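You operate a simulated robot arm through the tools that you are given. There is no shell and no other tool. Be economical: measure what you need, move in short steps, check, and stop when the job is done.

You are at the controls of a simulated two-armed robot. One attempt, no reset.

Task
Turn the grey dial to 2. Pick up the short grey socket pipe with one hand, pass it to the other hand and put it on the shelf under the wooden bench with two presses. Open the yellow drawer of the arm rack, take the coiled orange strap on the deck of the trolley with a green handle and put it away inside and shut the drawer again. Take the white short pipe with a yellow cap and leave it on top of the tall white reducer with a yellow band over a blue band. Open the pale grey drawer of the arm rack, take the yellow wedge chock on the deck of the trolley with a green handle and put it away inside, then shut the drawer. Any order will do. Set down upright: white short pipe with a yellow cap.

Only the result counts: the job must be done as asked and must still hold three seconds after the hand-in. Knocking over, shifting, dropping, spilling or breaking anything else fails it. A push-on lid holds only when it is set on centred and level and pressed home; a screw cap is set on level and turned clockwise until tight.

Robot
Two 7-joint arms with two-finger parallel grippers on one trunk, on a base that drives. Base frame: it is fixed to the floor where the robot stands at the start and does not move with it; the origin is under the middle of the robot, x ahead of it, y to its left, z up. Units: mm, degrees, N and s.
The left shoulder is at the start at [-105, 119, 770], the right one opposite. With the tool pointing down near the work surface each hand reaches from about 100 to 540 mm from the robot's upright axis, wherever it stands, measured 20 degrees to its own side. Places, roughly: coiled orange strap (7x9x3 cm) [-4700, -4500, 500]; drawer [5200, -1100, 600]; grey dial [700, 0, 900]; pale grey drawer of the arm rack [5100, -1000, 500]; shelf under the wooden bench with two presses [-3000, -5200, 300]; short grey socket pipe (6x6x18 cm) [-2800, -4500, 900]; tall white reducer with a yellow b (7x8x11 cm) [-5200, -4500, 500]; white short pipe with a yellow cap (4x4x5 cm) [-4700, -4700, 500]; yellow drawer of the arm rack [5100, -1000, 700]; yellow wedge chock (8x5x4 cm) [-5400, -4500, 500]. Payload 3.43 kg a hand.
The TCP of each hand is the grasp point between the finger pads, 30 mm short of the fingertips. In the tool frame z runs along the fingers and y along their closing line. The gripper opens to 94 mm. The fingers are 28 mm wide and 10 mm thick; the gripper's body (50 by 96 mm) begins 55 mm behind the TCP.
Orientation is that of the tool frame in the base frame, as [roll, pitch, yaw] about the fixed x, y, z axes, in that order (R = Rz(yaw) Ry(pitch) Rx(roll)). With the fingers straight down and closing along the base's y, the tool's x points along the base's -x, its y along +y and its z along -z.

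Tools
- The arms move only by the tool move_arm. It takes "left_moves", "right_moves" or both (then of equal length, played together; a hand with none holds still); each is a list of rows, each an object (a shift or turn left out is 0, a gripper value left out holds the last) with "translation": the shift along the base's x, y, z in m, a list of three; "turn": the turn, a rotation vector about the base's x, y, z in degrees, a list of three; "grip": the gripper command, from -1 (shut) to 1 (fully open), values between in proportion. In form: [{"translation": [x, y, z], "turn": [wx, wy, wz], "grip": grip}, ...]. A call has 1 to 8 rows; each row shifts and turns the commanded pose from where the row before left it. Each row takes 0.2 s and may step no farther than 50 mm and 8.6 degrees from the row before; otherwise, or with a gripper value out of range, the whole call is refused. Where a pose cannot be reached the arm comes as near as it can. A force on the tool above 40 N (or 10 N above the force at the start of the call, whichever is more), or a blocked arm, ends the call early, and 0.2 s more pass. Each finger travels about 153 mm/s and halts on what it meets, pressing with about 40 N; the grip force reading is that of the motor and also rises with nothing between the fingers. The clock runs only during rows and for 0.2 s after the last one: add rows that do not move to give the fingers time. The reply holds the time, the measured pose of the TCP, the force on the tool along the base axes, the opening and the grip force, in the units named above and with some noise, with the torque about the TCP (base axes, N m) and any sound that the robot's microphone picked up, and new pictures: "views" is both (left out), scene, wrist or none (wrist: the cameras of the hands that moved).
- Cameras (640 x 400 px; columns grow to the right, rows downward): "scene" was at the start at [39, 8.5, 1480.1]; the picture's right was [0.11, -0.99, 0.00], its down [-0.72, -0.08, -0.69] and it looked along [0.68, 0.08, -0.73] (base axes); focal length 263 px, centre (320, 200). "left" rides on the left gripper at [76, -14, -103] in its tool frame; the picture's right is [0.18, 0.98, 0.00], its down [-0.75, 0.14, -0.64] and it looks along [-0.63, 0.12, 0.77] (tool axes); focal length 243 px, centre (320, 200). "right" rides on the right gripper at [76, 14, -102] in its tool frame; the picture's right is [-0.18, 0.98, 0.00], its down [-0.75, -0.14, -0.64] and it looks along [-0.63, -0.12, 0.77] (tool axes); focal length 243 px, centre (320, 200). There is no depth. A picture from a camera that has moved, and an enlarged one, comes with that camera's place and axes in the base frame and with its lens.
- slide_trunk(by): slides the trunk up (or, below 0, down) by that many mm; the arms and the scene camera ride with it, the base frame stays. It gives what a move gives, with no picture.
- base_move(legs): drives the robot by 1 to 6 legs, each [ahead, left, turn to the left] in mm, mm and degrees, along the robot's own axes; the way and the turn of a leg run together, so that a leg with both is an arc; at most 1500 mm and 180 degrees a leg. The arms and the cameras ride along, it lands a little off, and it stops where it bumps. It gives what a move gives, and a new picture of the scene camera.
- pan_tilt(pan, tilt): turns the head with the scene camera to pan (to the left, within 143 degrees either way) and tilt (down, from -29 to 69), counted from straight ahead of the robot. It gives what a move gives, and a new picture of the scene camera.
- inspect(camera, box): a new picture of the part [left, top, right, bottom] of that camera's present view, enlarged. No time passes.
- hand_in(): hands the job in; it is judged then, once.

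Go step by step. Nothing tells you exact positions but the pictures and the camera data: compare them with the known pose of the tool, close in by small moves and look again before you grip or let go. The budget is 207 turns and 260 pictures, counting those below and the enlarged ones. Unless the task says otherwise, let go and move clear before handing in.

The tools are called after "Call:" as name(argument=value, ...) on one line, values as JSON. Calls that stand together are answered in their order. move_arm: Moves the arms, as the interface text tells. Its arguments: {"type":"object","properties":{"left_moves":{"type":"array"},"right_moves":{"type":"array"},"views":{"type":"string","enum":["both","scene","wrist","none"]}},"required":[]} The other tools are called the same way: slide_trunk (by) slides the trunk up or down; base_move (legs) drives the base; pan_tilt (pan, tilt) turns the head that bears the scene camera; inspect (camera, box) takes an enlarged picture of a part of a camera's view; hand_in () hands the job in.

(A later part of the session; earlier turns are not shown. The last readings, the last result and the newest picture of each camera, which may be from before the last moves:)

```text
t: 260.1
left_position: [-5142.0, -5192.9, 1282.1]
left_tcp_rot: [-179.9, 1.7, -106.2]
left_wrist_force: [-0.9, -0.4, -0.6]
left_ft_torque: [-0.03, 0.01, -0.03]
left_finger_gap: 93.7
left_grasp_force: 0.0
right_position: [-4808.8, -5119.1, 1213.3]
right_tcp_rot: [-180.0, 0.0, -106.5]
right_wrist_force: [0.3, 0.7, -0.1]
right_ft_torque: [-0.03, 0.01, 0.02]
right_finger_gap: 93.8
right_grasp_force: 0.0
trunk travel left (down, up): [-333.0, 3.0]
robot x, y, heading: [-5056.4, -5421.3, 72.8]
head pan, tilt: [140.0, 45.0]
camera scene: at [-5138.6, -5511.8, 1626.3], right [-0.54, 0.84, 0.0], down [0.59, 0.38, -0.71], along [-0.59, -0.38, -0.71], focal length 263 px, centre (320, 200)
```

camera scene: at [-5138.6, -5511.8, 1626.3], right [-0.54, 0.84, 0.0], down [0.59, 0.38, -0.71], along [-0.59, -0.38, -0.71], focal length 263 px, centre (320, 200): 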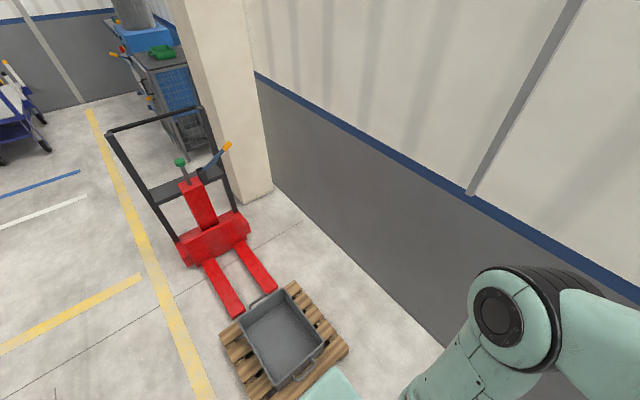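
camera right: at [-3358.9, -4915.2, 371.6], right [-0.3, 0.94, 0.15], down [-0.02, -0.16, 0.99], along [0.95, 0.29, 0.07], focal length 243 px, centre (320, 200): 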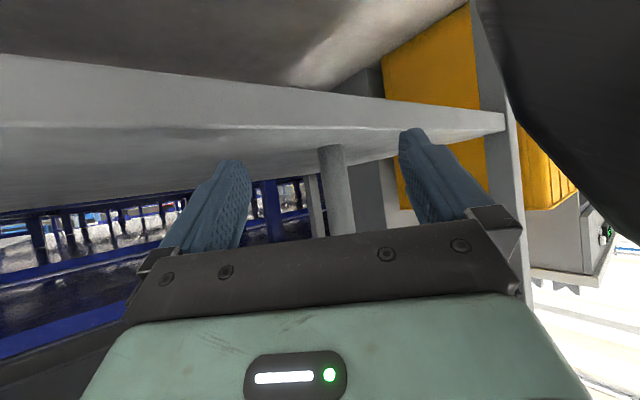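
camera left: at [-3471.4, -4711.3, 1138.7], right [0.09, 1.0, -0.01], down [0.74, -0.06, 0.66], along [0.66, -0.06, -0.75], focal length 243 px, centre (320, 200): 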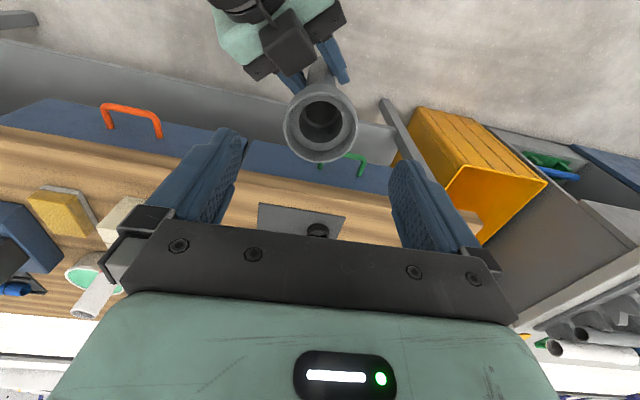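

The pallet and box look undisturbed. I rehearse the reach (hands at f≈420, ±100, z≈560) in free space.

Call:
move_arm(right_moves=[{"translation": [-0.002, 0.005, -0.043]}, {"translation": [-0.002, 0.005, -0.043]}, {"translation": [-0.002, 0.005, -0.043]}, {"translation": [-0.002, 0.005, -0.043]}, {"translation": [-0.002, 0.005, -0.043]}, {"translation": [-0.002, 0.005, -0.043]}, {"translation": [-0.002, 0.005, -0.043]}, {"translation": [-0.002, 0.005, -0.043]}], left_moves=[{"translation": [0.007, 0.0127, -0.045]}, {"translation": [0.007, 0.0127, -0.045]}, {"translation": [0.007, 0.0127, -0.045]}, {"translation": [0.007, 0.0127, -0.045]}, {"translation": [0.007, 0.0127, -0.045]}, {"translation": [0.007, 0.0127, -0.045]}, {"translation": [0.007, 0.0127, -0.045]}, {"translation": [0.007, 0.0127, -0.045]}], views="none")

Call:
move_arm(right_moves=[{"translation": [-0.002, 0.004, -0.043]}, {"translation": [-0.002, 0.004, -0.043]}, {"translation": [-0.002, 0.004, -0.043]}, {"translation": [-0.002, 0.004, -0.043]}, {"translation": [-0.002, 0.004, -0.043]}, {"translation": [-0.002, 0.004, -0.043]}, {"translation": [-0.002, 0.004, -0.043]}, {}], left_moves=[{"translation": [0.007, 0.0127, -0.045]}, {"translation": [0.007, 0.0127, -0.045]}, {"translation": [0.007, 0.0127, -0.045]}, {"translation": [0.007, 0.0127, -0.045]}, {"translation": [0.007, 0.0127, -0.045]}, {"translation": [0.007, 0.0127, -0.045]}, {"translation": [0.007, 0.0127, -0.045]}, {}], views="none")

Call:
pan_tilt(pan=0, tilt=55)

```text
t: 261.9
left_position: [-5085.4, -5090.6, 924.4]
left_tcp_rot: [-179.9, 1.7, -106.1]
left_wrist_force: [0.1, -0.4, -0.4]
left_ft_torque: [-0.01, 0.01, 0.03]
left_finger_gap: 94.0
left_grasp_force: 0.1
right_position: [-4824.8, -5078.3, 868.0]
right_tcp_rot: [179.9, 0.0, -106.5]
right_wrist_force: [0.1, 1.6, -0.7]
right_ft_torque: [0.0, 0.02, 0.01]
right_finger_gap: 93.8
right_grasp_force: 0.0
trunk travel left (down, up): [-333.0, 3.0]
robot x, y, heading: [-5058.0, -5423.0, 73.2]
head pan, tilt: [140.0, 45.0]
```

```text
t: 263.7
left_position: [-5040.0, -5004.4, 607.5]
left_tcp_rot: [-179.8, 1.8, -106.1]
left_wrist_force: [-0.6, -0.2, 0.1]
left_ft_torque: [0.02, -0.01, -0.02]
left_finger_gap: 93.8
left_grasp_force: 0.1
right_position: [-4839.2, -5052.1, 568.1]
right_tcp_rot: [179.9, -0.1, -106.5]
right_wrist_force: [-0.8, -0.3, 0.9]
right_ft_torque: [0.0, -0.01, 0.0]
right_finger_gap: 93.9
right_grasp_force: 0.0
trunk travel left (down, up): [-333.0, 3.0]
robot x, y, heading: [-5054.7, -5425.7, 72.5]
head pan, tilt: [140.0, 45.0]
```

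```text
t: 265.9
left_position: [-5038.2, -5003.4, 607.0]
left_tcp_rot: [-179.9, 1.7, -106.2]
left_wrist_force: [-0.4, -0.6, -0.5]
left_ft_torque: [-0.02, -0.01, -0.02]
left_finger_gap: 94.1
left_grasp_force: 0.0
right_position: [-4838.8, -5053.1, 568.3]
right_tcp_rot: [179.8, 0.0, -106.5]
right_wrist_force: [-0.8, 0.1, 0.7]
right_ft_torque: [0.01, 0.01, 0.0]
right_finger_gap: 94.1
right_grasp_force: 0.1
trunk travel left (down, up): [-333.0, 3.0]
robot x, y, heading: [-5057.4, -5428.5, 72.9]
head pan, tilt: [0.0, 55.0]
camera scene: at [-5049.2, -5398.7, 1612.9], right [0.96, -0.29, 0.0], down [-0.24, -0.78, -0.57], along [0.17, 0.55, -0.82], focal length 263 px, centre (320, 200)
```

scene: 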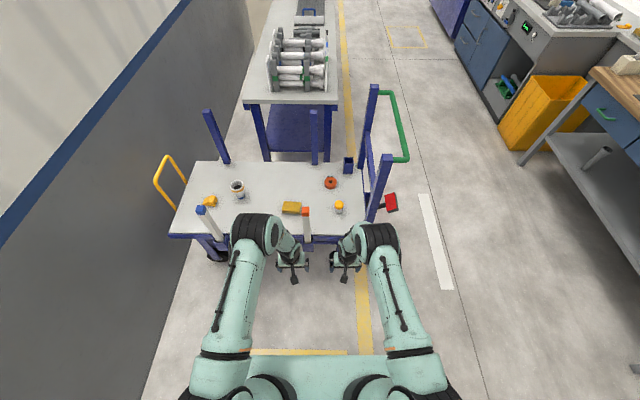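

With the trunk up, the arm comes down from above, so the left arm clears the low stakes, while the right would crowd the handle post. I'll use the left hand; first tuck the right high and raise the left.

Call:
move_arm(right_moves=[{"translation": [-0.0013, -0.0147, 0.0438]}, {"translation": [-0.0013, -0.0147, 0.0438]}, {"translation": [-0.0013, -0.0147, 0.0438]}, {"translation": [-0.0013, -0.0147, 0.0438]}, {"translation": [-0.0013, -0.0147, 0.0438]}, {"translation": [-0.0013, -0.0147, 0.0438]}, {"translation": [-0.0013, -0.0147, 0.0438]}, {"translation": [-0.0013, -0.0147, 0.0438]}], left_moves=[{"translation": [0, 0, 0.045]}, {"translation": [0, 0, 0.045]}, {"translation": [0, 0, 0.045]}, {"translation": [0, 0, 0.045]}, {"translation": [0, 0, 0.045]}, {}, {}, {}], views="none")

Call:
move_arm(right_moves=[{"translation": [-0.0013, -0.0147, 0.0438]}, {"translation": [-0.0013, -0.0147, 0.0438]}, {"translation": [-0.0013, -0.0147, 0.0438]}, {"translation": [-0.0013, -0.0147, 0.0438]}, {"translation": [-0.0013, -0.0147, 0.0438]}, {"translation": [-0.0013, -0.0147, 0.0438]}, {"translation": [-0.0013, -0.0147, 0.0438]}, {"translation": [-0.0013, -0.0147, 0.0438]}], views="none")

Call:
base_move(legs=[[0, -110, 0], [310, 0, 0]])

Call:
inspect(camera="left", box=[0, 0, 640, 400])

```text
t: 267.7
left_position: [-5036.4, -5004.7, 833.1]
left_tcp_rot: [-179.9, 1.8, -106.2]
left_wrist_force: [-0.4, -0.1, 0.5]
left_ft_torque: [0.01, -0.01, 0.02]
left_finger_gap: 93.7
left_grasp_force: 0.1
right_position: [-4850.8, -5169.6, 920.4]
right_tcp_rot: [179.9, 0.1, -106.4]
right_wrist_force: [0.5, -0.6, 0.9]
right_ft_torque: [0.05, 0.01, 0.03]
right_finger_gap: 93.8
right_grasp_force: 0.1
trunk travel left (down, up): [-333.0, 3.0]
robot x, y, heading: [-5064.5, -5421.8, 72.8]
head pan, tilt: [0.0, 55.0]
```

```text
t: 269.5
left_position: [-5034.3, -5003.8, 834.1]
left_tcp_rot: [-179.9, 1.8, -106.1]
left_wrist_force: [-0.5, -0.4, -0.8]
left_ft_torque: [-0.01, 0.02, 0.04]
left_finger_gap: 94.2
left_grasp_force: 0.0
right_position: [-4858.0, -5289.2, 1270.3]
right_tcp_rot: [179.9, 0.0, -106.5]
right_wrist_force: [-0.4, 0.1, 0.1]
right_ft_torque: [0.0, 0.0, 0.01]
right_finger_gap: 93.8
right_grasp_force: 0.1
trunk travel left (down, up): [-333.0, 3.0]
robot x, y, heading: [-5060.7, -5424.5, 72.5]
head pan, tilt: [0.0, 55.0]
```

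```text
t: 272.8
left_position: [-4843.0, -4743.3, 832.4]
left_tcp_rot: [-179.9, 1.7, -105.9]
left_wrist_force: [-0.7, -0.7, 0.2]
left_ft_torque: [-0.02, 0.02, 0.0]
left_finger_gap: 93.7
left_grasp_force: 0.0
right_position: [-4664.4, -5027.9, 1270.4]
right_tcp_rot: [179.9, -0.1, -106.4]
right_wrist_force: [0.5, 0.2, -0.6]
right_ft_torque: [0.03, 0.01, -0.01]
right_finger_gap: 93.8
right_grasp_force: 0.0
trunk travel left (down, up): [-333.0, 3.0]
robot x, y, heading: [-4863.7, -5162.8, 73.3]
head pan, tilt: [0.0, 55.0]
camera scene: at [-4855.6, -5138.3, 1612.7], right [0.96, -0.29, 0.0], down [-0.24, -0.78, -0.57], along [0.17, 0.55, -0.82], focal length 263 px, centre (320, 200)
```

scene: 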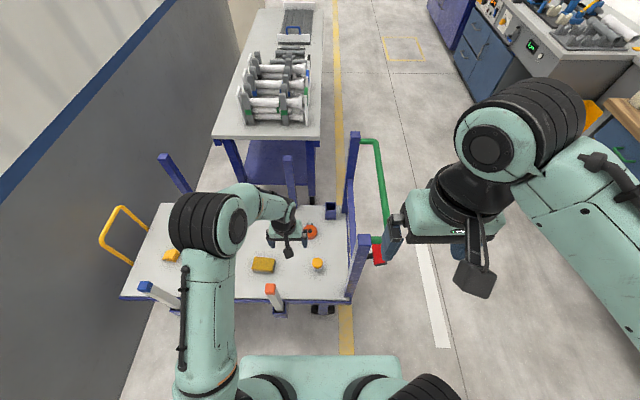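

```text
1.00 times, centred on (320, 200) of left (not enlarged: the box is as wide or as high as the picture)
camera zoom: at [-4852.4, -4824.2, 934.0], right [-1.0, 0.09, -0.01], down [0.06, 0.74, 0.66], along [0.07, 0.66, -0.75], focal length 243 px, centre (320, 200)
```

zoom: 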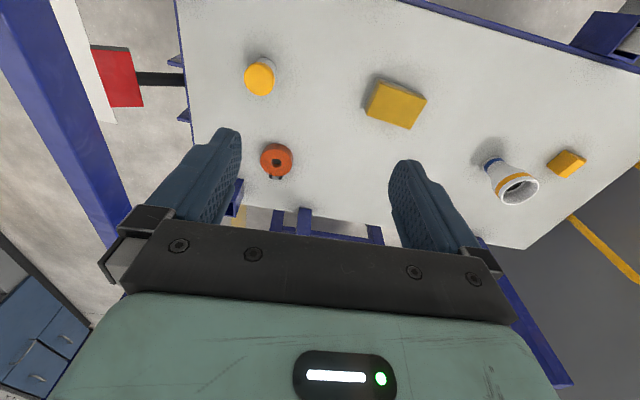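

The white pipe's cap is at ≈[-4739, -4722, 510]. I zoom on it and on the reducer's top.

Call:
inspect(camera="left", box=[460, 130, 620, 230])

Call:
inspect(camera="left", box=[210, 30, 330, 200])

```text
4.00 times, centred on (540, 180) of left
camera zoom: at [-4852.4, -4824.2, 934.0], right [-1.0, 0.09, -0.01], down [0.06, 0.74, 0.66], along [0.07, 0.66, -0.75], focal length 970 px, centre (-560, 280)
```

zoom: 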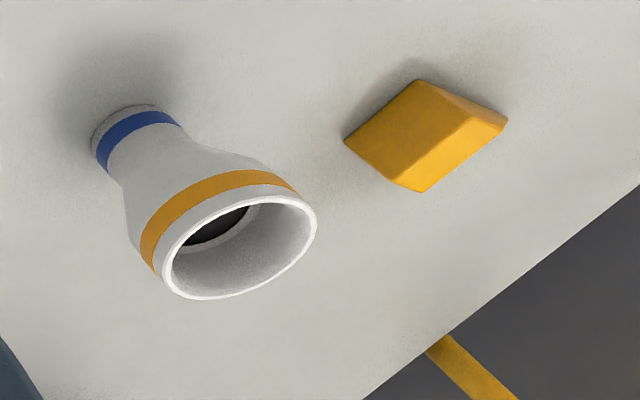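

```text
2.35 times, centred on (270, 115) of left
camera zoom: at [-4852.4, -4824.2, 934.0], right [-1.0, 0.09, -0.01], down [0.06, 0.74, 0.66], along [0.07, 0.66, -0.75], focal length 571 px, centre (438, 400)
```

zoom: 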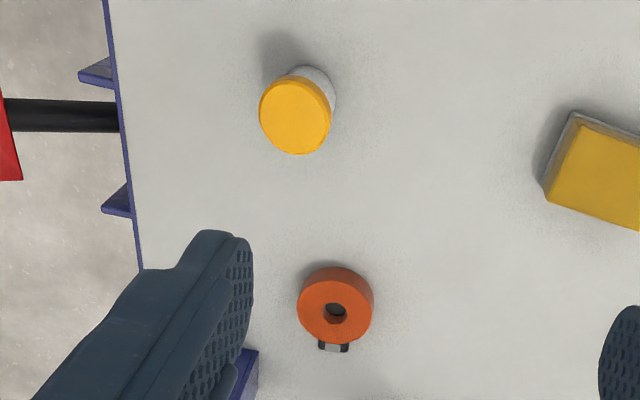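

The wedge next to the reducer is the chock; the other yellow block is a sponge. The reducer's wide mouth is up. I move the left hand above the white pipe.

Call:
move_arm(left_moves=[{"translation": [0.021, 0.0042, -0.042], "turn": [-1.63, 0.47, 0]}, {"translation": [0.021, 0.0042, -0.042]}, {"translation": [0.021, 0.0042, -0.042]}, {"translation": [0.021, 0.0042, -0.042]}, {"translation": [0.021, 0.0042, -0.042]}, {}], views="both")

```text
t: 274.2
left_position: [-4739.5, -4723.0, 623.2]
left_tcp_rot: [-179.9, 0.0, -105.8]
left_wrist_force: [0.1, -0.4, -0.2]
left_ft_torque: [0.02, 0.02, -0.02]
left_finger_gap: 93.9
left_grasp_force: 0.1
right_position: [-4665.0, -5026.2, 1269.8]
right_tcp_rot: [179.9, 0.0, -106.2]
right_wrist_force: [-1.1, 0.5, 0.4]
right_ft_torque: [0.0, 0.01, 0.0]
right_finger_gap: 94.3
right_grasp_force: 0.1
trunk travel left (down, up): [-333.0, 3.0]
robot x, y, heading: [-4864.2, -5164.0, 73.2]
head pan, tilt: [0.0, 55.0]
camera scene: at [-4855.7, -5138.2, 1612.9], right [0.96, -0.29, 0.0], down [-0.24, -0.78, -0.57], along [0.17, 0.55, -0.82], focal length 263 px, centre (320, 200)
camera left: at [-4747.9, -4801.4, 727.0], right [-1.0, 0.09, 0.0], down [0.07, 0.76, 0.64], along [0.06, 0.64, -0.77], focal length 243 px, centre (320, 200)
```

scene: 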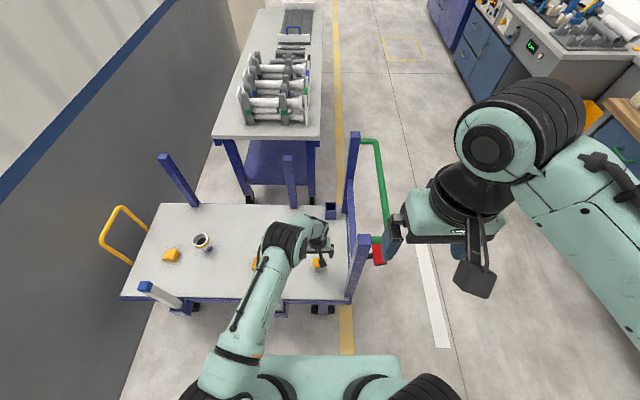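
left: 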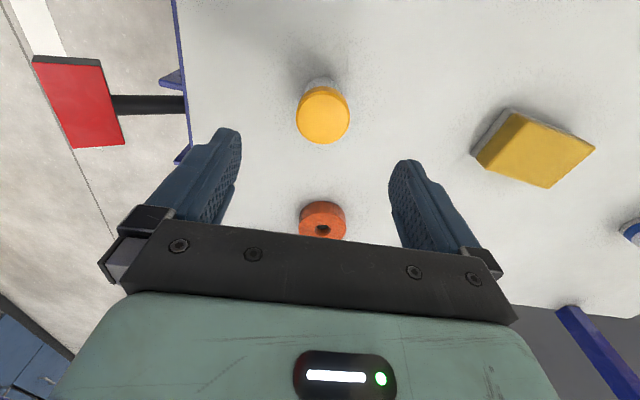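

Cap top is at z≈511, 48 mm wide. I descend so the tips take just the top ~15 mm of the cap.

Call:
move_arm(left_moves=[{"translation": [-0.001, 0.001, -0.04]}, {"translation": [-0.001, 0.001, -0.04]}, {"translation": [0, 0, -0.015]}, {}], views="wrist")

```text
t: 275.2
left_position: [-4740.7, -4720.2, 527.5]
left_tcp_rot: [-179.9, 0.1, -106.0]
left_wrist_force: [0.3, -0.9, 0.0]
left_ft_torque: [-0.01, -0.01, 0.02]
left_finger_gap: 94.1
left_grasp_force: 0.2
right_position: [-4665.8, -5027.2, 1269.6]
right_tcp_rot: [-180.0, 0.0, -106.2]
right_wrist_force: [0.2, 1.3, -0.2]
right_ft_torque: [0.01, 0.01, 0.01]
right_finger_gap: 93.9
right_grasp_force: 0.0
trunk travel left (down, up): [-333.0, 3.0]
robot x, y, heading: [-4865.6, -5164.4, 72.9]
head pan, tilt: [0.0, 55.0]
camera left: at [-4748.5, -4798.1, 632.1], right [-1.0, 0.09, 0.0], down [0.07, 0.76, 0.64], along [0.06, 0.64, -0.77], focal length 243 px, centre (320, 200)
```

left: 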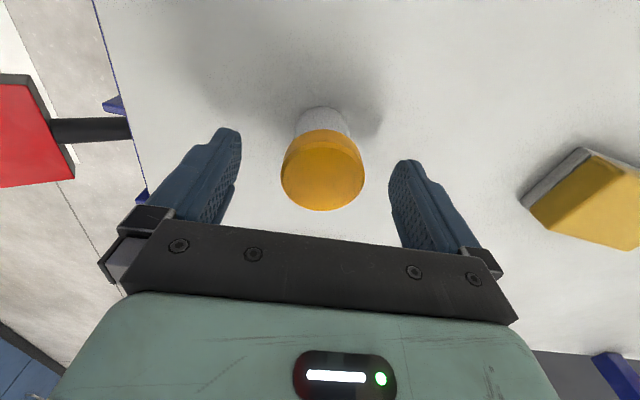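

Call:
move_arm(left_moves=[{"grip": 0.2}, {"grip": -0.3}, {"grip": -0.3}, {}], views="none")

```text
t: 276.2
left_position: [-4740.6, -4719.3, 528.4]
left_tcp_rot: [-179.9, 0.0, -105.9]
left_wrist_force: [-0.6, -0.5, 0.1]
left_ft_torque: [0.0, 0.03, -0.01]
left_finger_gap: 44.5
left_grasp_force: 39.9
right_position: [-4665.9, -5026.6, 1269.1]
right_tcp_rot: [179.9, 0.0, -106.2]
right_wrist_force: [0.4, -0.2, -1.2]
right_ft_torque: [-0.01, 0.01, -0.01]
right_finger_gap: 93.7
right_grasp_force: 0.1
trunk travel left (down, up): [-333.0, 3.0]
robot x, y, heading: [-4865.5, -5164.0, 72.8]
head pan, tilt: [0.0, 55.0]
```

The cap is gripped (44.5 mm). I lift it high.

Call:
move_arm(left_moves=[{"translation": [0, 0, 0.02]}, {"translation": [0, 0, 0.045]}, {"translation": [0, 0, 0.05]}, {"translation": [0, 0, 0.05]}, {"translation": [0, 0, 0.05]}, {"translation": [0, 0, 0.05]}, {"translation": [0, 0, 0.05]}, {"translation": [0, 0, 0.05]}], views="wrist")

Call:
base_move(legs=[[0, 430, 0]])

Call:
inspect(camera="left", box=[0, 0, 640, 400])

```text
t: 278.0
left_position: [-4741.2, -4720.7, 894.2]
left_tcp_rot: [179.9, 0.0, -105.9]
left_wrist_force: [0.0, 1.0, 0.0]
left_ft_torque: [0.0, 0.0, 0.01]
left_finger_gap: 32.7
left_grasp_force: 0.1
right_position: [-4666.3, -5027.9, 1268.8]
right_tcp_rot: [179.9, 0.1, -106.3]
right_wrist_force: [0.4, 0.5, 0.6]
right_ft_torque: [0.0, 0.01, -0.03]
right_finger_gap: 93.8
right_grasp_force: 0.0
trunk travel left (down, up): [-333.0, 3.0]
robot x, y, heading: [-4863.9, -5163.1, 73.4]
head pan, tilt: [0.0, 55.0]
camera left: at [-4748.6, -4798.9, 998.0], right [-1.0, 0.09, 0.0], down [0.07, 0.76, 0.64], along [0.06, 0.64, -0.77], focal length 243 px, centre (320, 200)
```

left: 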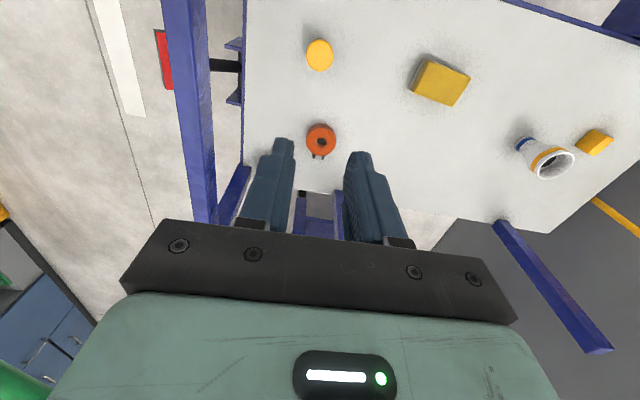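

```text
t: 282.3
left_position: [-5155.7, -4595.9, 893.1]
left_tcp_rot: [-179.9, 0.0, -105.6]
left_wrist_force: [-0.8, 0.0, 0.6]
left_ft_torque: [0.01, -0.02, 0.01]
left_finger_gap: 33.0
left_grasp_force: 0.1
right_position: [-5079.0, -4902.4, 1270.2]
right_tcp_rot: [179.9, 0.0, -106.0]
right_wrist_force: [0.2, -0.1, -0.3]
right_ft_torque: [-0.03, -0.02, 0.0]
right_finger_gap: 93.8
right_grasp_force: 0.0
trunk travel left (down, up): [-333.0, 3.0]
robot x, y, heading: [-5274.6, -5041.2, 73.6]
head pan, tilt: [0.0, 55.0]
camera scene: at [-5267.3, -5014.1, 1612.9], right [0.96, -0.29, 0.0], down [-0.23, -0.79, -0.57], along [0.16, 0.55, -0.82], focal length 263 px, centre (320, 200)
```

scene: 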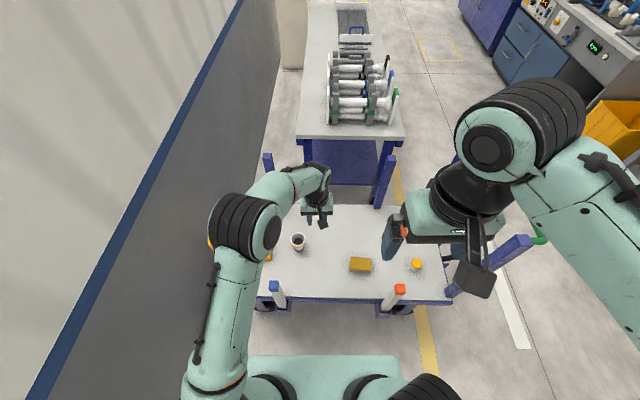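

```text
1.00 times, centred on (320, 200) of left (not enlarged: the box is as wide or as high as the picture)
camera zoom: at [-5161.8, -4674.1, 997.3], right [-1.0, 0.09, 0.0], down [0.07, 0.76, 0.64], along [0.06, 0.64, -0.77], focal length 243 px, centre (320, 200)
```

zoom: 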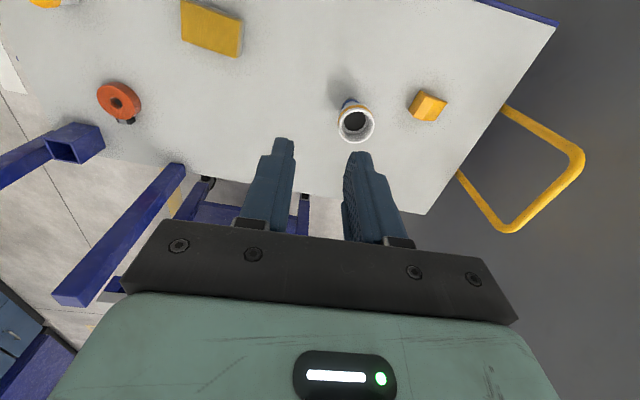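

The cap slipped out and the pipe is still standing at its place. While here, I look into the reducer's mouth.

Call:
inspect(camera="left", box=[300, 70, 460, 170])

Call:
inspect(camera="scene", box=[380, 230, 460, 290])

```text
4.00 times, centred on (380, 120) of left
camera zoom: at [-5161.8, -4674.1, 997.3], right [-1.0, 0.09, 0.0], down [0.07, 0.76, 0.64], along [0.06, 0.64, -0.77], focal length 970 px, centre (80, 520)
```

zoom: 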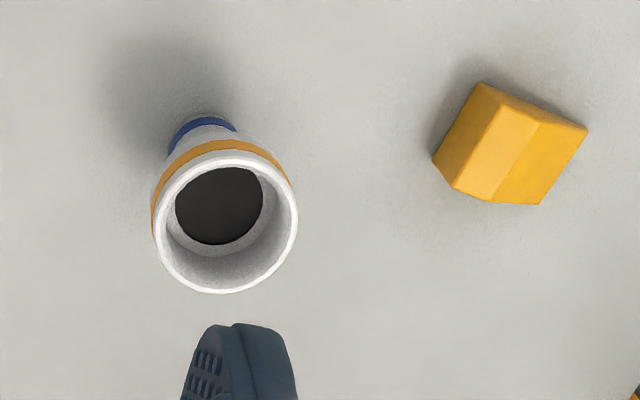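

```text
6.67 times, centred on (420, 260) of scene
camera zoom: at [-5267.3, -5014.1, 1612.9], right [0.96, -0.29, 0.0], down [-0.23, -0.79, -0.57], along [0.16, 0.55, -0.82], focal length 1755 px, centre (-347, -200)
```

zoom: 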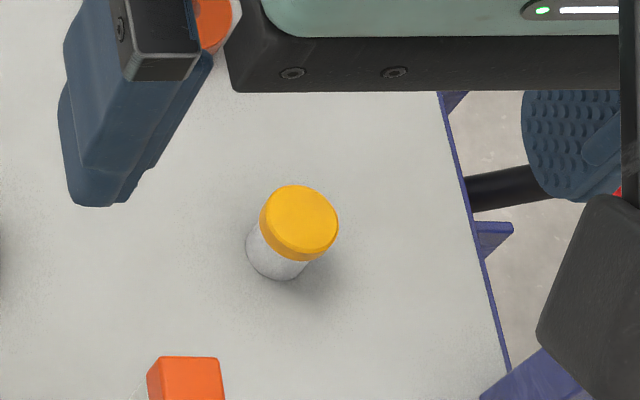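

The reducer's mouth is about 60 mm inside with a 44 mm bore below. I go back to the pipe to grip it a little deeper.

Call:
base_move(legs=[[0, -430, 0]])

Call:
move_arm(left_moves=[{"grip": 1, "translation": [0, 0, -0.04]}, {"translation": [0, 0, -0.04]}, {"translation": [0, 0, -0.04]}, {"translation": [0, 0, -0.04]}, {"translation": [0, 0, -0.04]}, {"translation": [0, 0, -0.04]}, {"translation": [0, 0, -0.03]}, {}], views="wrist")

```text
t: 286.6
left_position: [-4752.5, -4715.8, 894.2]
left_tcp_rot: [-179.9, 0.1, -105.4]
left_wrist_force: [0.0, -0.4, 0.5]
left_ft_torque: [-0.01, -0.04, -0.01]
left_finger_gap: 32.9
left_grasp_force: 0.1
right_position: [-4674.4, -5019.3, 1270.6]
right_tcp_rot: [179.9, 0.0, -105.7]
right_wrist_force: [0.2, -0.7, 0.5]
right_ft_torque: [-0.01, -0.03, 0.01]
right_finger_gap: 93.8
right_grasp_force: 0.1
trunk travel left (down, up): [-333.0, 3.0]
robot x, y, heading: [-4871.5, -5157.2, 73.4]
head pan, tilt: [0.0, 55.0]
camera scene: at [-4863.3, -5133.6, 1612.9], right [0.96, -0.28, 0.0], down [-0.23, -0.79, -0.57], along [0.16, 0.55, -0.82], focal length 263 px, centre (320, 200)
```

scene: 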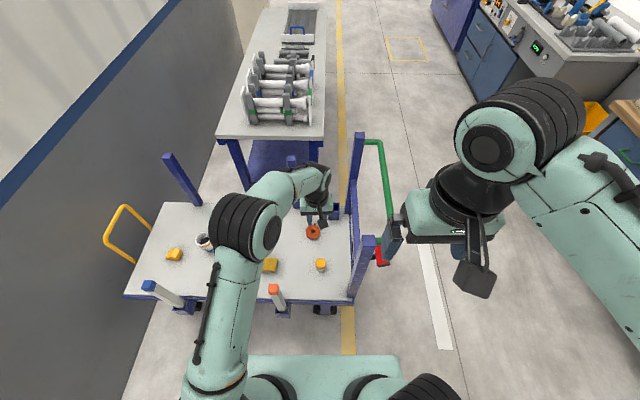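

```text
t: 288.4
left_position: [-4752.2, -4713.1, 622.8]
left_tcp_rot: [-180.0, 0.2, -105.4]
left_wrist_force: [0.9, -0.6, -0.3]
left_ft_torque: [0.04, -0.03, 0.0]
left_finger_gap: 94.0
left_grasp_force: 0.1
right_position: [-4674.7, -5021.1, 1270.2]
right_tcp_rot: [180.0, 0.0, -105.7]
right_wrist_force: [-0.2, -0.1, 0.9]
right_ft_torque: [0.0, 0.01, -0.02]
right_finger_gap: 93.8
right_grasp_force: 0.1
trunk travel left (down, up): [-333.0, 3.0]
robot x, y, heading: [-4872.2, -5160.0, 73.9]
head pan, tilt: [0.0, 55.0]
camera left: at [-4759.3, -4792.1, 726.3], right [-1.0, 0.08, 0.0], down [0.06, 0.76, 0.64], along [0.05, 0.64, -0.77], focal length 243 px, centre (320, 200)
```

left: 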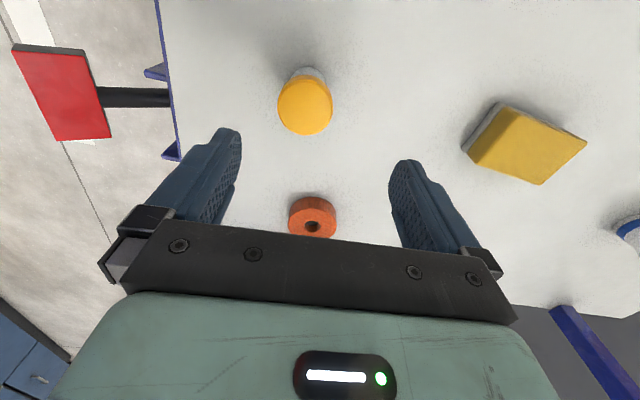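

The pipe is at ≈[-4740, -4719]. I recentre, descend deeper (TCP z≈513) and grip.

Call:
move_arm(left_moves=[{"translation": [0.012, -0.0065, -0.03]}, {"translation": [0, 0, -0.04]}, {"translation": [0, 0, -0.04]}, {}, {"grip": 0.2}, {"grip": -0.3}, {"grip": -0.3}, {}], views="wrist")

```text
t: 290.1
left_position: [-4740.5, -4722.2, 512.9]
left_tcp_rot: [-179.8, 0.0, -105.4]
left_wrist_force: [-0.9, -1.0, -0.2]
left_ft_torque: [0.0, 0.01, 0.02]
left_finger_gap: 44.3
left_grasp_force: 39.9
right_position: [-4673.8, -5020.3, 1270.2]
right_tcp_rot: [179.9, -0.1, -105.6]
right_wrist_force: [0.5, 0.0, -0.4]
right_ft_torque: [0.0, 0.01, -0.01]
right_finger_gap: 93.9
right_grasp_force: 0.1
trunk travel left (down, up): [-333.0, 3.0]
robot x, y, heading: [-4870.8, -5160.0, 73.3]
head pan, tilt: [0.0, 55.0]
camera left: at [-4747.4, -4800.9, 617.5], right [-1.0, 0.08, 0.0], down [0.06, 0.76, 0.64], along [0.05, 0.64, -0.77], focal length 243 px, centre (320, 200)
```

left: 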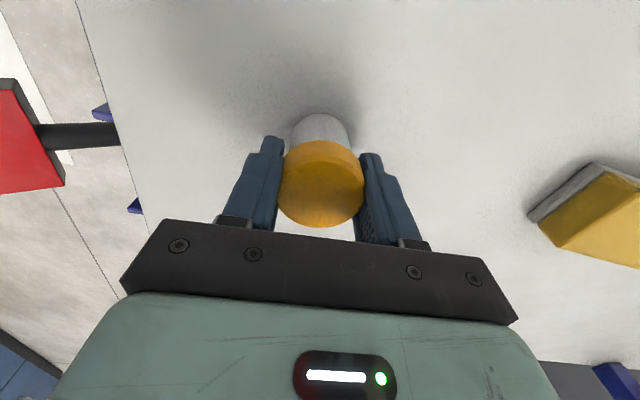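

Gripped. I lift gently a little and check.

Call:
move_arm(left_moves=[{"translation": [0, 0, 0.008]}, {"translation": [0, 0, 0.012]}, {"translation": [0, 0, 0.02]}, {"translation": [0, 0, 0.02]}, {}], views="wrist")

```text
t: 291.4
left_position: [-4740.1, -4722.9, 573.8]
left_tcp_rot: [-179.9, 0.0, -105.4]
left_wrist_force: [0.7, 0.5, 0.2]
left_ft_torque: [0.03, -0.01, 0.02]
left_finger_gap: 44.3
left_grasp_force: 40.2
right_position: [-4673.9, -5021.2, 1270.2]
right_tcp_rot: [180.0, 0.0, -105.7]
right_wrist_force: [-0.4, 0.3, -0.1]
right_ft_torque: [-0.01, 0.04, 0.0]
right_finger_gap: 94.1
right_grasp_force: 0.0
trunk travel left (down, up): [-333.0, 3.0]
robot x, y, heading: [-4873.9, -5158.0, 73.5]
head pan, tilt: [0.0, 55.0]
camera left: at [-4747.5, -4800.4, 677.4], right [-1.0, 0.08, 0.0], down [0.06, 0.76, 0.64], along [0.05, 0.64, -0.77], focal length 243 px, centre (320, 200)
```

left: 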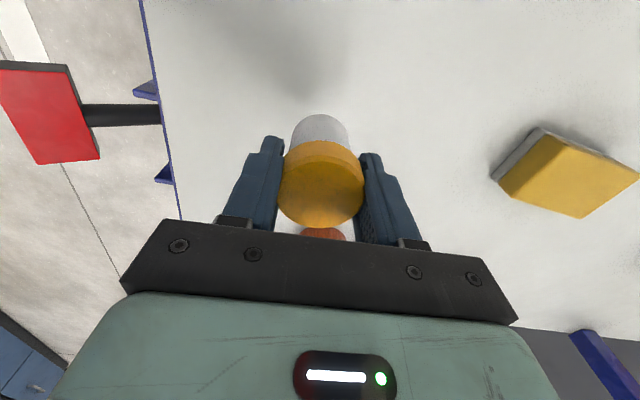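

Held firmly. I lift to carrying height, then strafe to the reducer.

Call:
move_arm(left_moves=[{"translation": [0, 0, 0.03]}, {"translation": [0, 0, 0.04]}, {"translation": [0, 0, 0.045]}, {"translation": [0, 0, 0.045]}, {"translation": [0, 0, 0.045]}, {"translation": [0, 0, 0.045]}, {"translation": [0, 0, 0.04]}, {}], views="none")

Call:
base_move(legs=[[0, 430, 0]])

Call:
inspect(camera="left", box=[0, 0, 640, 400])

```text
t: 293.1
left_position: [-4738.1, -4722.8, 863.0]
left_tcp_rot: [-179.9, 0.0, -105.3]
left_wrist_force: [-0.2, 0.1, -1.0]
left_ft_torque: [0.02, 0.0, 0.03]
left_finger_gap: 44.3
left_grasp_force: 39.8
right_position: [-4673.2, -5020.7, 1271.3]
right_tcp_rot: [179.8, 0.0, -105.6]
right_wrist_force: [-0.4, 0.1, 0.1]
right_ft_torque: [0.0, 0.02, 0.0]
right_finger_gap: 94.1
right_grasp_force: 0.1
trunk travel left (down, up): [-333.0, 3.0]
robot x, y, heading: [-4871.6, -5162.2, 73.6]
head pan, tilt: [0.0, 55.0]
```

```text
t: 297.5
left_position: [-5159.0, -4596.8, 863.4]
left_tcp_rot: [-179.9, 0.0, -105.7]
left_wrist_force: [0.0, -0.1, -0.3]
left_ft_torque: [0.02, -0.03, 0.03]
left_finger_gap: 44.4
left_grasp_force: 39.6
right_position: [-5096.1, -4896.9, 1269.9]
right_tcp_rot: [179.9, -0.1, -106.0]
right_wrist_force: [0.5, -0.2, -0.5]
right_ft_torque: [-0.04, -0.02, -0.01]
right_finger_gap: 94.2
right_grasp_force: 0.1
trunk travel left (down, up): [-333.0, 3.0]
robot x, y, heading: [-5293.8, -5034.0, 73.4]
head pan, tilt: [0.0, 55.0]
camera scene: at [-5284.8, -5008.7, 1612.9], right [0.96, -0.29, 0.0], down [-0.23, -0.78, -0.57], along [0.16, 0.55, -0.82], focal length 263 px, centre (320, 200)
```

scene: 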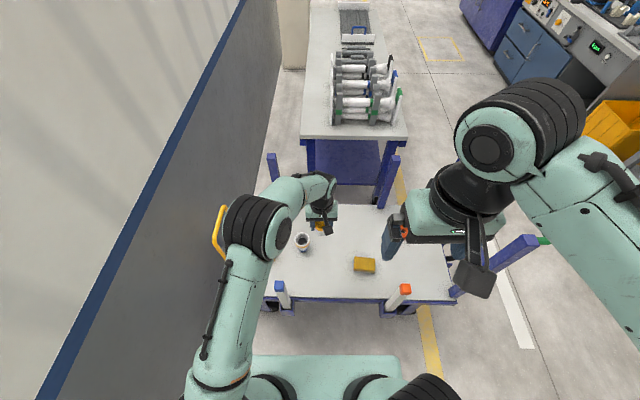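

```text
1.00 times, centred on (320, 200) of left (not enlarged: the box is as wide or as high as the picture)
camera zoom: at [-5165.5, -4675.5, 967.0], right [-1.0, 0.09, 0.0], down [0.07, 0.76, 0.64], along [0.06, 0.64, -0.77], focal length 243 px, centre (320, 200)
```

zoom: 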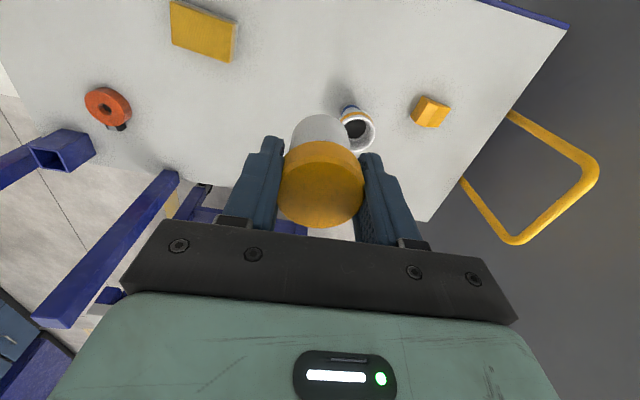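

From two views the rim is at ≈[-5212, -4487, 563]. I drive ahead 100 mm and bring the pipe above it.

Call:
base_move(legs=[[100, 60, 0]])

```text
t: 298.8
left_position: [-5187.1, -4486.4, 863.0]
left_tcp_rot: [-179.7, -0.1, -105.8]
left_wrist_force: [-0.6, -0.3, -0.5]
left_ft_torque: [-0.01, -0.01, -0.02]
left_finger_gap: 44.4
left_grasp_force: 40.3
right_position: [-5125.3, -4786.0, 1268.6]
right_tcp_rot: [179.9, 0.0, -105.9]
right_wrist_force: [-0.1, -0.2, 0.1]
right_ft_torque: [0.04, -0.01, -0.03]
right_finger_gap: 94.2
right_grasp_force: 0.0
trunk travel left (down, up): [-333.0, 3.0]
robot x, y, heading: [-5326.2, -4928.0, 73.3]
head pan, tilt: [0.0, 55.0]
camera scene: at [-5313.9, -4898.3, 1612.6], right [0.96, -0.29, 0.0], down [-0.23, -0.78, -0.57], along [0.16, 0.55, -0.82], focal length 263 px, centre (320, 200)
```

scene: 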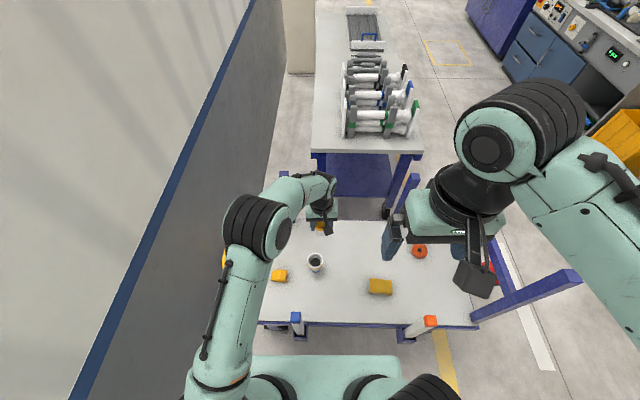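

Call:
move_arm(left_moves=[{"translation": [-0.006, 0, -0.035]}, {"translation": [-0.006, 0, -0.035]}, {"translation": [-0.006, 0, -0.035]}, {"translation": [-0.006, 0, -0.035]}, {"translation": [0, 0, -0.035]}, {}], views="both")

```text
t: 300.2
left_position: [-5210.3, -4489.5, 687.9]
left_tcp_rot: [-180.0, 0.1, -105.7]
left_wrist_force: [-0.3, -0.4, 0.2]
left_ft_torque: [0.01, 0.0, 0.0]
left_finger_gap: 44.4
left_grasp_force: 40.6
right_position: [-5123.6, -4784.6, 1270.7]
right_tcp_rot: [179.9, 0.0, -105.9]
right_wrist_force: [0.1, -0.5, 0.4]
right_ft_torque: [0.0, 0.01, -0.02]
right_finger_gap: 93.9
right_grasp_force: 0.0
trunk travel left (down, up): [-333.0, 3.0]
robot x, y, heading: [-5325.0, -4923.7, 73.4]
head pan, tilt: [0.0, 55.0]
camera scene: at [-5313.9, -4897.8, 1612.9], right [0.96, -0.29, 0.0], down [-0.23, -0.78, -0.57], along [0.16, 0.55, -0.82], focal length 263 px, centre (320, 200)
camera left: at [-5217.5, -4566.8, 792.7], right [-1.0, 0.09, 0.0], down [0.07, 0.76, 0.64], along [0.06, 0.64, -0.77], focal length 243 px, centre (320, 200)
```

scene: 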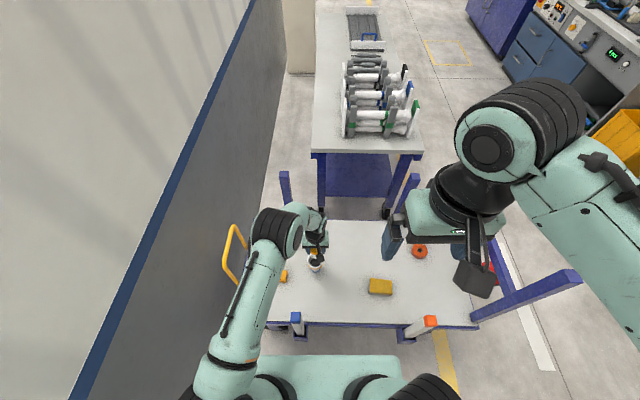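
left: 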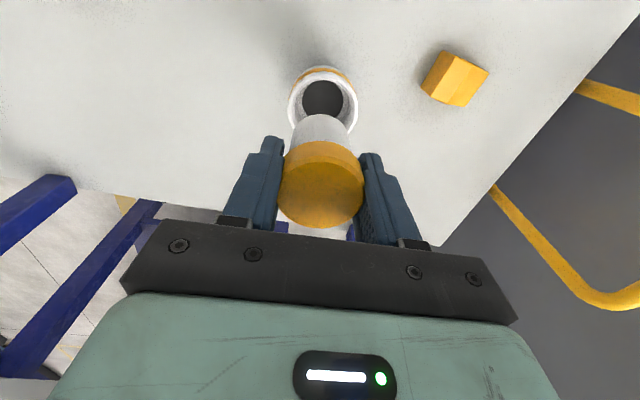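

Alignment is within ~2 mm. I descend to just above the rim and look again.

Call:
move_arm(left_moves=[{"translation": [-0.002, 0, -0.03]}, {"translation": [0, 0, -0.03]}, {"translation": [0, 0, -0.006]}, {}], views="wrist")

Call:
inspect(camera="scene", box=[270, 220, 360, 300])

```text
t: 301.2
left_position: [-5213.7, -4486.6, 622.7]
left_tcp_rot: [-179.9, 0.0, -105.7]
left_wrist_force: [1.7, 0.2, -0.6]
left_ft_torque: [0.01, 0.0, -0.02]
left_finger_gap: 44.4
left_grasp_force: 40.0
right_position: [-5125.8, -4784.8, 1270.0]
right_tcp_rot: [179.9, 0.0, -106.0]
right_wrist_force: [-0.2, -0.3, 0.0]
right_ft_torque: [0.02, -0.01, 0.0]
right_finger_gap: 94.0
right_grasp_force: 0.0
trunk travel left (down, up): [-333.0, 3.0]
robot x, y, heading: [-5320.6, -4924.9, 73.6]
head pan, tilt: [0.0, 55.0]
camera left: at [-5221.3, -4564.6, 726.7], right [-1.0, 0.09, 0.0], down [0.07, 0.76, 0.64], along [0.06, 0.64, -0.77], focal length 243 px, centre (320, 200)
```

left: 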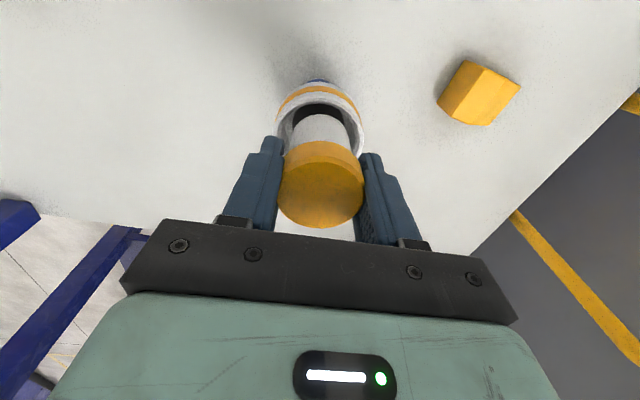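

```text
5.00 times, centred on (315, 260) of scene
camera zoom: at [-5313.8, -4897.6, 1612.9], right [0.96, -0.29, 0.0], down [-0.23, -0.79, -0.57], along [0.16, 0.55, -0.82], focal length 1316 px, centre (345, -100)
```

zoom: 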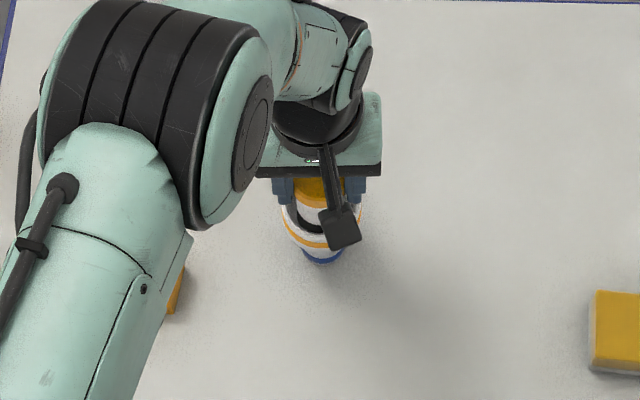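

Well centred. I lower slowly until the tips are just over the rim, watching the force.

Call:
move_arm(left_moves=[{"translation": [0, -0.001, -0.007]}, {"translation": [0, 0, -0.007]}, {"translation": [0, 0, -0.006]}, {}], views="wrist")

```text
t: 302.2
left_position: [-5213.2, -4488.7, 604.2]
left_tcp_rot: [-179.9, 0.0, -105.7]
left_wrist_force: [0.9, 0.1, -0.8]
left_ft_torque: [0.0, -0.02, -0.02]
left_finger_gap: 44.2
left_grasp_force: 40.2
right_position: [-5125.6, -4785.7, 1270.1]
right_tcp_rot: [179.9, 0.1, -106.0]
right_wrist_force: [-0.7, 0.6, 0.0]
right_ft_torque: [0.0, -0.02, 0.01]
right_finger_gap: 93.9
right_grasp_force: 0.0
trunk travel left (down, up): [-333.0, 3.0]
robot x, y, heading: [-5319.9, -4923.5, 73.4]
head pan, tilt: [0.0, 55.0]
camera left: at [-5220.8, -4566.3, 706.8], right [-1.0, 0.09, 0.0], down [0.07, 0.76, 0.64], along [0.06, 0.64, -0.77], focal length 243 px, centre (320, 200)
```

left: 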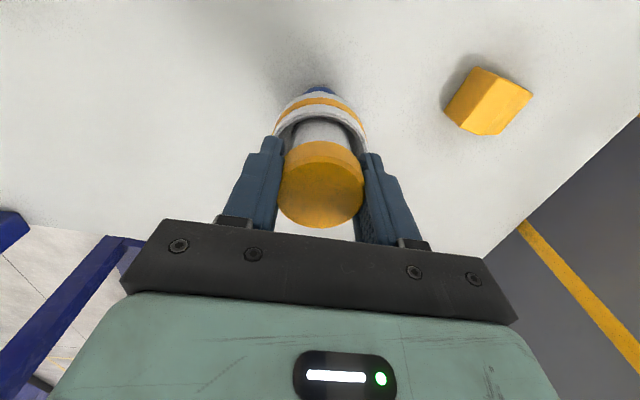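

Call:
move_arm(left_moves=[{"translation": [0, 0, -0.003]}, {"translation": [0, 0, -0.003]}, {}], views="wrist")

Call:
inspect(camera="left", box=[240, 70, 400, 190])

```text
t: 303.0
left_position: [-5214.7, -4488.0, 597.2]
left_tcp_rot: [-179.9, -0.1, -105.7]
left_wrist_force: [0.1, 0.1, -0.7]
left_ft_torque: [0.02, 0.01, -0.01]
left_finger_gap: 44.2
left_grasp_force: 40.2
right_position: [-5124.5, -4785.8, 1270.0]
right_tcp_rot: [179.8, 0.1, -106.0]
right_wrist_force: [-0.1, 0.2, -0.3]
right_ft_torque: [0.0, 0.01, -0.02]
right_finger_gap: 94.0
right_grasp_force: 0.0
trunk travel left (down, up): [-333.0, 3.0]
robot x, y, heading: [-5319.0, -4923.7, 73.4]
head pan, tilt: [0.0, 55.0]
camera left: at [-5221.1, -4565.5, 699.9], right [-1.0, 0.09, 0.0], down [0.07, 0.76, 0.64], along [0.06, 0.64, -0.77], focal length 243 px, centre (320, 200)
```

left: 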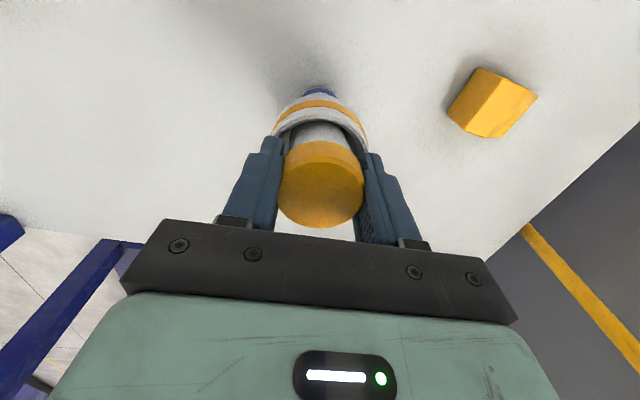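

```text
3.33 times, centred on (320, 130) of left
camera zoom: at [-5221.1, -4565.5, 699.9], right [-1.0, 0.09, 0.0], down [0.07, 0.76, 0.64], along [0.06, 0.64, -0.77], focal length 809 px, centre (320, 433)
```

zoom: 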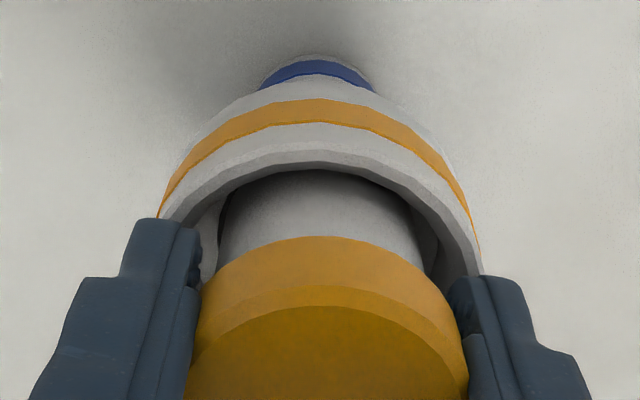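

Call:
move_arm(left_moves=[{"translation": [0, 0, -0.002]}, {"translation": [0, 0, -0.002]}, {}], views="none")

Call:
inspect(camera="left", box=[240, 70, 400, 190])

```text
t: 303.8
left_position: [-5213.2, -4487.0, 595.3]
left_tcp_rot: [-179.9, 0.3, -105.8]
left_wrist_force: [-4.0, -4.4, 27.4]
left_ft_torque: [-0.35, 0.76, 0.07]
left_finger_gap: 44.3
left_grasp_force: 40.4
right_position: [-5125.1, -4788.2, 1270.9]
right_tcp_rot: [179.9, 0.3, -105.9]
right_wrist_force: [-0.2, 0.6, -0.2]
right_ft_torque: [0.01, 0.02, 0.02]
right_finger_gap: 93.8
right_grasp_force: 0.1
trunk travel left (down, up): [-333.0, 3.0]
robot x, y, heading: [-5318.7, -4922.7, 73.3]
head pan, tilt: [0.0, 55.0]
```

```text
3.33 times, centred on (320, 130) of left
camera zoom: at [-5220.3, -4565.4, 697.9], right [-1.0, 0.09, 0.0], down [0.07, 0.76, 0.65], along [0.06, 0.64, -0.76], focal length 809 px, centre (320, 433)
```

zoom: 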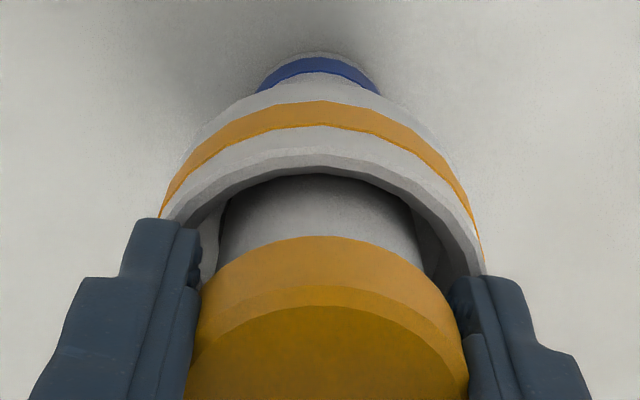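

A fingertip has just met the rim. I raise 2.5 mm and release the pipe into the mouth.

Call:
move_arm(left_moves=[{"translation": [0, 0, 0.0045]}, {}], views="none")

```text
t: 304.4
left_position: [-5213.6, -4489.8, 593.4]
left_tcp_rot: [-179.9, -0.1, -105.6]
left_wrist_force: [0.0, -0.4, 0.1]
left_ft_torque: [-0.02, -0.01, -0.02]
left_finger_gap: 44.3
left_grasp_force: 39.6
right_position: [-5124.7, -4786.3, 1269.5]
right_tcp_rot: [179.9, 0.0, -106.0]
right_wrist_force: [0.5, -0.6, 0.6]
right_ft_torque: [0.01, 0.02, -0.01]
right_finger_gap: 94.2
right_grasp_force: 0.0
trunk travel left (down, up): [-333.0, 3.0]
robot x, y, heading: [-5322.4, -4922.7, 73.5]
head pan, tilt: [0.0, 55.0]
```

Call:
move_arm(left_moves=[{"grip": 0.0}, {"grip": 0.15}, {"grip": 0.5}, {"grip": 1}, {}], views="wrist")

Call:
inspect(camera="left", box=[240, 70, 400, 190])

```text
t: 305.6
left_position: [-5213.3, -4487.3, 595.4]
left_tcp_rot: [-179.9, -0.1, -105.7]
left_wrist_force: [0.4, 0.1, 0.3]
left_ft_torque: [0.01, -0.04, 0.02]
left_finger_gap: 94.2
left_grasp_force: 0.0
right_position: [-5124.6, -4785.4, 1269.9]
right_tcp_rot: [179.9, 0.1, -105.9]
right_wrist_force: [0.8, 0.1, 0.3]
right_ft_torque: [0.0, 0.01, -0.01]
right_finger_gap: 93.9
right_grasp_force: 0.0
trunk travel left (down, up): [-333.0, 3.0]
robot x, y, heading: [-5324.0, -4924.0, 73.3]
head pan, tilt: [0.0, 55.0]
camera left: at [-5220.6, -4565.7, 700.3], right [-1.0, 0.09, 0.0], down [0.07, 0.76, 0.64], along [0.06, 0.64, -0.77], focal length 243 px, centre (320, 200)
```

left: 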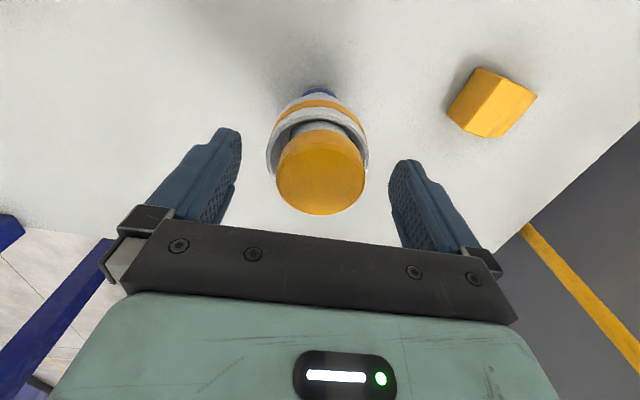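

```text
3.33 times, centred on (320, 130) of left
camera zoom: at [-5220.6, -4565.7, 700.3], right [-1.0, 0.09, 0.0], down [0.07, 0.76, 0.64], along [0.06, 0.64, -0.77], focal length 809 px, centre (320, 433)
```

zoom: 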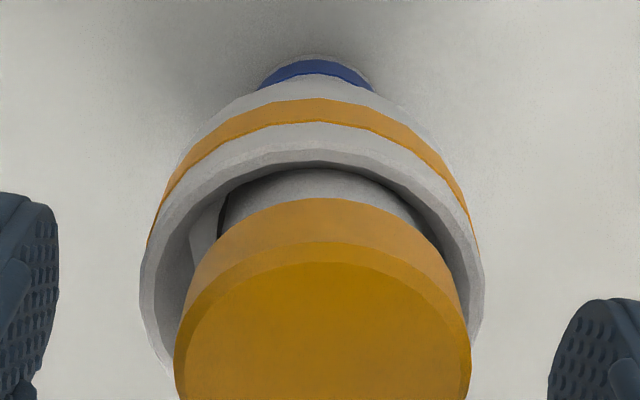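

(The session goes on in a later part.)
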